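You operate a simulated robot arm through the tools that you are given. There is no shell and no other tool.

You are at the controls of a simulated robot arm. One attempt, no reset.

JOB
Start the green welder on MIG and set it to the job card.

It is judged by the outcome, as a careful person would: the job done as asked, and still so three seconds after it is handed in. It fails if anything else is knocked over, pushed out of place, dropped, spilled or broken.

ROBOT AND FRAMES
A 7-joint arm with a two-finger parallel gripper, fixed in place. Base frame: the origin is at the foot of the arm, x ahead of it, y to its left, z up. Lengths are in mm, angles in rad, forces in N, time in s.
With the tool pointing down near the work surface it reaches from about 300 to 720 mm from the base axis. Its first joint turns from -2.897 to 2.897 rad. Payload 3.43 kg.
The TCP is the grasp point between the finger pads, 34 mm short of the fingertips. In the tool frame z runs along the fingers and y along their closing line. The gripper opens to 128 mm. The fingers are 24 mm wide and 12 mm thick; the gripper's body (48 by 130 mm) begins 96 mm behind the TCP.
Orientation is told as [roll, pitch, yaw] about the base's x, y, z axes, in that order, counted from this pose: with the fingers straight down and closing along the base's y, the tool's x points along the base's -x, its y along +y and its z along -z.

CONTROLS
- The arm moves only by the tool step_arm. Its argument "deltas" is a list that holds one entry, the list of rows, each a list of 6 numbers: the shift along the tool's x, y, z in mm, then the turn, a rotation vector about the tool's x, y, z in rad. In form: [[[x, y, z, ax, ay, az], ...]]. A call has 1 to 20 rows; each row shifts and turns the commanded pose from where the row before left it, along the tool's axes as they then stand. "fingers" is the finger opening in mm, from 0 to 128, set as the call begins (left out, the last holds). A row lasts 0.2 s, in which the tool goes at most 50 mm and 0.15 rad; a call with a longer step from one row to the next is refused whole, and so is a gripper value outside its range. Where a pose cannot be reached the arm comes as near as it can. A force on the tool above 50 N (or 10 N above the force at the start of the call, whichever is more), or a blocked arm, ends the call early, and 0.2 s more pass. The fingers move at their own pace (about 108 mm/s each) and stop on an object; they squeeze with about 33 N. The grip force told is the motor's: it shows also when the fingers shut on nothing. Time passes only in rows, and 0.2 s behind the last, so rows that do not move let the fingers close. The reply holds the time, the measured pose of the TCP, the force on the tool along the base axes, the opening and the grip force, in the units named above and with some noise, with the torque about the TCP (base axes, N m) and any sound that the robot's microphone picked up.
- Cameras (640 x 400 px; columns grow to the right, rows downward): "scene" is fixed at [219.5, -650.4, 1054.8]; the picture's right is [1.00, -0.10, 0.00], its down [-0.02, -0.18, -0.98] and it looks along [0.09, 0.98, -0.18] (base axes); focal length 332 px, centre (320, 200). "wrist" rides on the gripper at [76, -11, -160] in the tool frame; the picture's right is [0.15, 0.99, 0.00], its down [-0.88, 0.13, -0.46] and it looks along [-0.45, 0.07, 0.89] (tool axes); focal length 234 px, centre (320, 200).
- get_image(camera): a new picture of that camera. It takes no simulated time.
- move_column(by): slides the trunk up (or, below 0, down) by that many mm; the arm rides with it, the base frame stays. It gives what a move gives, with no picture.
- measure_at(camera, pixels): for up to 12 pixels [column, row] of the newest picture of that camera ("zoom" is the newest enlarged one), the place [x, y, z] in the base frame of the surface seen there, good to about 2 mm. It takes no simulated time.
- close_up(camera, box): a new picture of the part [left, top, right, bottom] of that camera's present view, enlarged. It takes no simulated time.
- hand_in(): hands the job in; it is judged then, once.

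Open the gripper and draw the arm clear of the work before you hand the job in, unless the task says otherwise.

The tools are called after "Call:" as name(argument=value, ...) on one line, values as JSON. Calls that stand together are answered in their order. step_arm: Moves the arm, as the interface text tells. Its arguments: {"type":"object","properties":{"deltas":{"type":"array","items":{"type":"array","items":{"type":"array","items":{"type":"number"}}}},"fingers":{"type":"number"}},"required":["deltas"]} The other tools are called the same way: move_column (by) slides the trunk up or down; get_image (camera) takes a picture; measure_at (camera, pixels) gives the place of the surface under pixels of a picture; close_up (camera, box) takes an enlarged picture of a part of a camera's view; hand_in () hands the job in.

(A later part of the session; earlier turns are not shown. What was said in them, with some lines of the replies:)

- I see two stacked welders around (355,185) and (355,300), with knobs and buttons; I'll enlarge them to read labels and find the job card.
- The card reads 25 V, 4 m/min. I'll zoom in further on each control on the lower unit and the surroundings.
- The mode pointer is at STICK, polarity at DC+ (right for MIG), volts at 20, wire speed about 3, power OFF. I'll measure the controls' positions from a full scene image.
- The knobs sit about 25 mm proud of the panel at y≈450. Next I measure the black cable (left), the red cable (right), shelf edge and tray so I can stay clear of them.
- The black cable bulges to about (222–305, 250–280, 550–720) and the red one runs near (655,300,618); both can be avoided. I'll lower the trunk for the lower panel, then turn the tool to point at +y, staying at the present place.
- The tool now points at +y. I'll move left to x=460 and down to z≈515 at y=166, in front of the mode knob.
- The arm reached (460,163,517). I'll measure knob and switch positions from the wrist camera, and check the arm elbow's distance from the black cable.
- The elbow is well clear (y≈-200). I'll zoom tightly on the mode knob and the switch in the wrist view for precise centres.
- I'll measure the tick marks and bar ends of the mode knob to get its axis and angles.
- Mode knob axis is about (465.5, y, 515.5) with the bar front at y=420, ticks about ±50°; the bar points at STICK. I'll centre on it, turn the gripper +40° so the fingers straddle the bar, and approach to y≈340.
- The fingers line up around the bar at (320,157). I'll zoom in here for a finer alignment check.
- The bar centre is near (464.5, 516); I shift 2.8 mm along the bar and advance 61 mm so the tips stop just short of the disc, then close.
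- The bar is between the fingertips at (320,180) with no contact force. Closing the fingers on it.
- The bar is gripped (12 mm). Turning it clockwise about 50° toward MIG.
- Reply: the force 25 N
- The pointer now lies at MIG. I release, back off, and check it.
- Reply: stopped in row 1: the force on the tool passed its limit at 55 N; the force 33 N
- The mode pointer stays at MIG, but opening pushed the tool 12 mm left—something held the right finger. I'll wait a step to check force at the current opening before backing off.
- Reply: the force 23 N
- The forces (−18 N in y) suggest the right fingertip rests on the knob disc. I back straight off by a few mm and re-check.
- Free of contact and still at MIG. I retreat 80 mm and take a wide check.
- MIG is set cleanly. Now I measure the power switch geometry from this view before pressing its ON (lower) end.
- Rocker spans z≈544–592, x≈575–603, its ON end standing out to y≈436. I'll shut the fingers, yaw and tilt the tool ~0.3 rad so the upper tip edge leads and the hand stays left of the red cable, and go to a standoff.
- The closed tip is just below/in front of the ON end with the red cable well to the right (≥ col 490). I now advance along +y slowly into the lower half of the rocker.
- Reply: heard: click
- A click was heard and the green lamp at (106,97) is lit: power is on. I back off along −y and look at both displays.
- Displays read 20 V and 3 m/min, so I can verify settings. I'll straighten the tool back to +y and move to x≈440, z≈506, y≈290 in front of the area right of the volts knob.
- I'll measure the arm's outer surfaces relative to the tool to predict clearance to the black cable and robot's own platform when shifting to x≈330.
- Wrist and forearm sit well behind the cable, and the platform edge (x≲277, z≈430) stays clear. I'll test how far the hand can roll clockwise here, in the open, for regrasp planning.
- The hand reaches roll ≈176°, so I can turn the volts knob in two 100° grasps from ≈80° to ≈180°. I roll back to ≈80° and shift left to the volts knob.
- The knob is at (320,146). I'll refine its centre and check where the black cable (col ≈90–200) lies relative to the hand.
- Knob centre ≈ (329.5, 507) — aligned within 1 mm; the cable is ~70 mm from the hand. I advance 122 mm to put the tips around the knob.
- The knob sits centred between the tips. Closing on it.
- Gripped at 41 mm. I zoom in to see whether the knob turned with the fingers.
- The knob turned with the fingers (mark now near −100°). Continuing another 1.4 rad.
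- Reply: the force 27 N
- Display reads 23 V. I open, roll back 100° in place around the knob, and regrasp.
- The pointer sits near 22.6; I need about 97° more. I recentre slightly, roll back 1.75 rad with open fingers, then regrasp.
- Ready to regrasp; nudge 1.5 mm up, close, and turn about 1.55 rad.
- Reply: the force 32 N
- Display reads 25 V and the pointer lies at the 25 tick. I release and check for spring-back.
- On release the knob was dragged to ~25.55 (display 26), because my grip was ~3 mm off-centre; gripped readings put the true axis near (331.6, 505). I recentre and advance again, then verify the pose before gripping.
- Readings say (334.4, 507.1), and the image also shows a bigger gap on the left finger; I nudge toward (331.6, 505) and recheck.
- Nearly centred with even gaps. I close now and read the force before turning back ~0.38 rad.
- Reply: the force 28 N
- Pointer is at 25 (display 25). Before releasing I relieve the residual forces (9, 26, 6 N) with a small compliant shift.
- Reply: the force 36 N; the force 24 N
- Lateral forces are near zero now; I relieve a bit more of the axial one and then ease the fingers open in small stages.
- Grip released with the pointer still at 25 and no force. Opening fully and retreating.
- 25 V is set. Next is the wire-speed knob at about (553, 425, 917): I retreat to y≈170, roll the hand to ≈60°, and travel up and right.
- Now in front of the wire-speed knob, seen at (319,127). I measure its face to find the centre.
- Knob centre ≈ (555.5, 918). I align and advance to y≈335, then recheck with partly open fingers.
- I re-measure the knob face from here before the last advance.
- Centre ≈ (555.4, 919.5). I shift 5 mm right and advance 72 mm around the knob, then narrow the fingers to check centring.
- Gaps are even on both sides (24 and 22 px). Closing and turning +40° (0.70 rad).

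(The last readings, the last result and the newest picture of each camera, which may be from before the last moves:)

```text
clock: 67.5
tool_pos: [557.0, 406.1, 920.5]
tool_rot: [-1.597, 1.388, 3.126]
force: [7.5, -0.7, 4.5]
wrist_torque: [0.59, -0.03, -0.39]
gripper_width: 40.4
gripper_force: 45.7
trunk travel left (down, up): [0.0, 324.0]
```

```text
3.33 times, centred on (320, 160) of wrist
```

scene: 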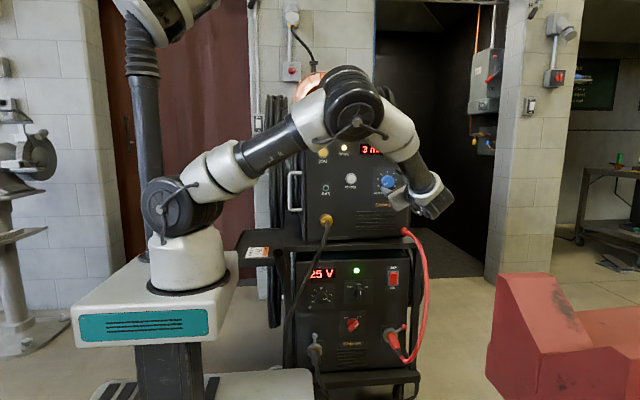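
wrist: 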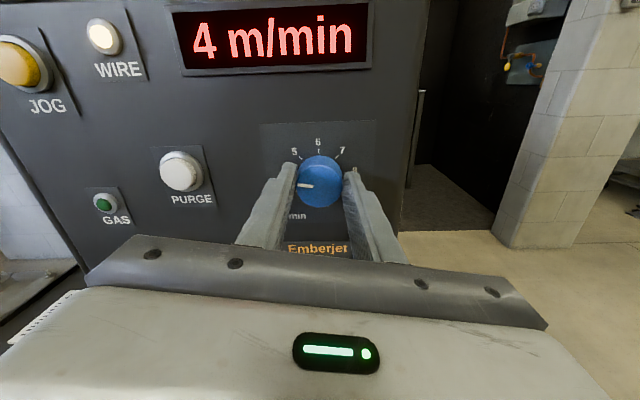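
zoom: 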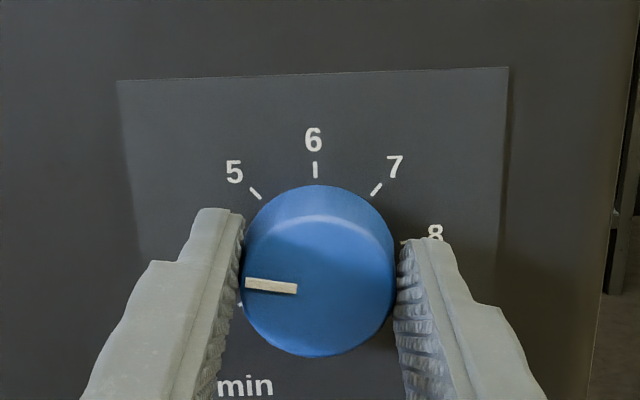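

Display reads 4 m/min and residual forces are small. I ease the fingers open slightly, then check.

Call:
step_arm(deltas=[[[0, 0, 0, 0, 0, 0]]], fingers=43)

Call:
step_arm(deltas=[[[0, 0, 0, 0, 0, 0], [0, 0, 0, 0, 0, 0]]], fingers=66)

Call:
step_arm(deltas=[[[0, 0, -20, 0, 0, 0], [0, 0, -40, 0, 0, 0], [0, 0, -40, 0, 0, 0], [0, 0, 0, 0, 0, 0], [0, 0, 0, 0, 0, 0]]], fingers=66)

Call:
get_image(camera="wrist")

Call:
close_up(camera="wrist", box=[250, 60, 390, 200])

```text
clock: 67.9
tool_pos: [554.6, 406.1, 919.3]
tool_rot: [-1.593, 1.388, 3.138]
force: [1.0, 0.7, -0.9]
wrist_torque: [-0.01, 0.0, -0.04]
gripper_width: 43.7
gripper_force: 1.0
trunk travel left (down, up): [0.0, 324.0]
```

```text
clock: 68.5
tool_pos: [554.7, 406.9, 919.5]
tool_rot: [-1.599, 1.388, 3.13]
force: [0.2, 0.0, 0.2]
wrist_torque: [0.01, 0.02, -0.01]
gripper_width: 65.8
gripper_force: 0.0
trunk travel left (down, up): [0.0, 324.0]
```

```text
clock: 69.7
tool_pos: [554.0, 307.9, 923.0]
tool_rot: [-1.599, 1.387, 3.131]
force: [0.5, 0.3, -0.4]
wrist_torque: [-0.02, 0.01, 0.01]
gripper_width: 66.1
gripper_force: 0.1
trunk travel left (down, up): [0.0, 324.0]
```

```text
taken
```

wrist: 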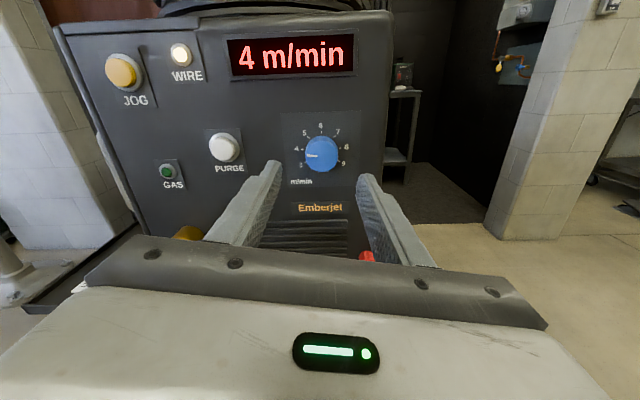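

```text
2.86 times, centred on (320, 130) of wrist
```

zoom: 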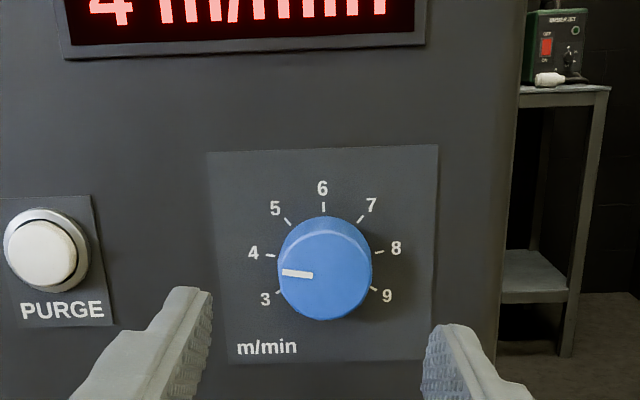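

4 m/min is set. In the background at zoom (560,45) there's another small welder on a stand; I'll look closely at it to be sure which one is the "green" one.

Call:
close_up(camera="wrist", box=[370, 50, 430, 100])

Call:
measure_at(camera="zoom", pixels=[[320, 180], [400, 330]])

Call:
close_up(camera="scene", box=[280, 230, 430, 300])

```text
8.00 times, centred on (400, 75) of wrist
```

zoom: 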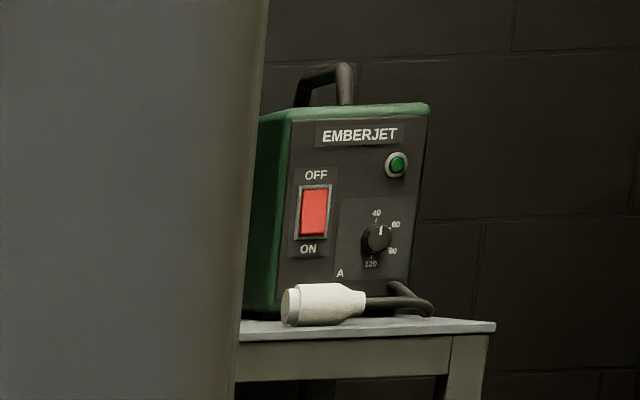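

```text
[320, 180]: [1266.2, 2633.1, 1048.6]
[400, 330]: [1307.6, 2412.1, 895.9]
```

```text
4.27 times, centred on (355, 265) of scene
```

zoom: 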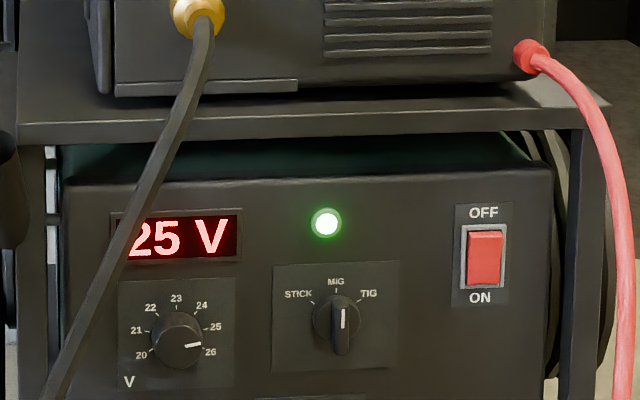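

That one is 2.6 m away with no MIG mode, so ours (green-bodied) is the right one; it shows 25 V, MIG, ON. I draw the arm clear and do a final check.

Call:
step_arm(deltas=[[[0, 0, -40, 0, 0, 0], [0, 0, -40, 0, 0, 0], [0, 0, -40, 0, 0, 0], [0, 0, -20, 0, 0, 0], [30, 0, 0, 0, 0, 0], [30, 0, 0, 0, 0, 0], [30, 0, 0, 0, 0, 0], [0, 0, 0, 0, 0, 0], [0, 0, 0, 0, 0, 0]]], fingers=100)

Call:
get_image(camera="scene")

Call:
get_image(camera="wrist")

Call:
close_up(camera="scene", box=[280, 230, 430, 370])

Call:
close_up(camera="wrist", box=[100, 20, 380, 240])

```text
clock: 71.7
tool_pos: [574.5, 168.1, 1007.8]
tool_rot: [-1.602, 1.387, 3.13]
force: [0.9, 0.5, 0.6]
wrist_torque: [0.0, 0.02, 0.01]
gripper_width: 100.0
gripper_force: 0.0
trunk travel left (down, up): [0.0, 324.0]
```

```text
taken
```

scene: 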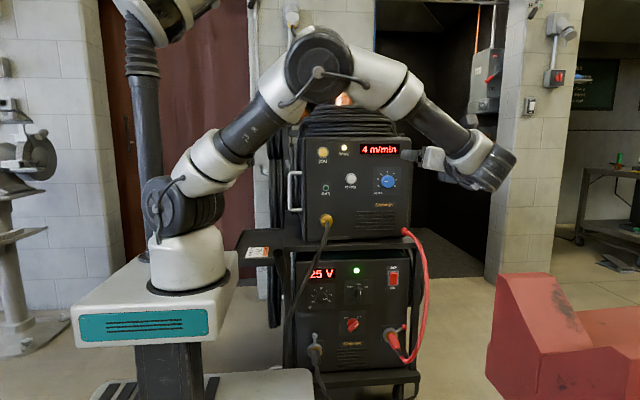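

```text
taken
```

wrist: 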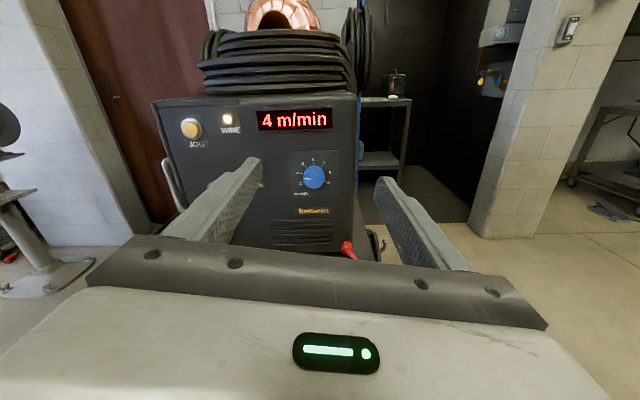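

```text
2.86 times, centred on (355, 300) of scene
```

zoom: 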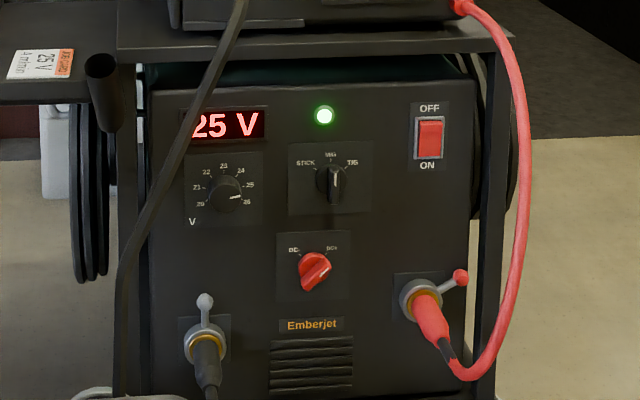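

```text
1.82 times, centred on (240, 130) of wrist
```

zoom: 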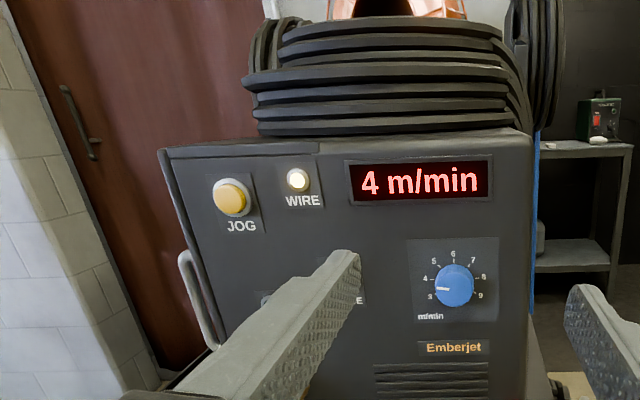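

Everything reads as required: power lamp on, mode MIG, polarity DC+, 25 V, 4 m/min, with the card, cables and other controls untouched and the arm clear. Handing in.

Call:
hand_in()

```text
The job is handed in.
```

The green welder is switched on in MIG and set to the job card, and I've handed the job in.

| Item | Setting | How I checked it |
|---|---|---|
| Power | ON | Click heard and green lamp lit |
| Mode | MIG | Pointer on the MIG mark |
| Voltage | 25 V | Display reads 25 V, pointer on the 25 mark |
| Wire speed | 4 m/min | Display reads 4 m/min, pointer on the 4 mark |
| Polarity | DC+ | Already set correctly for MIG, so I left it |

- **Voltage overshoot:** my first release dragged the voltage knob to about 25.5 V. I turned it back to 25 and it stayed there when I let go.
- **Feeder lamps:** the WIRE lamp came on when the welder was switched on, and the GAS lamp stayed off. I did not press JOG or PURGE, since the card didn't ask for either.

Nothing else was moved. The gripper is open and the arm is clear of the welder.
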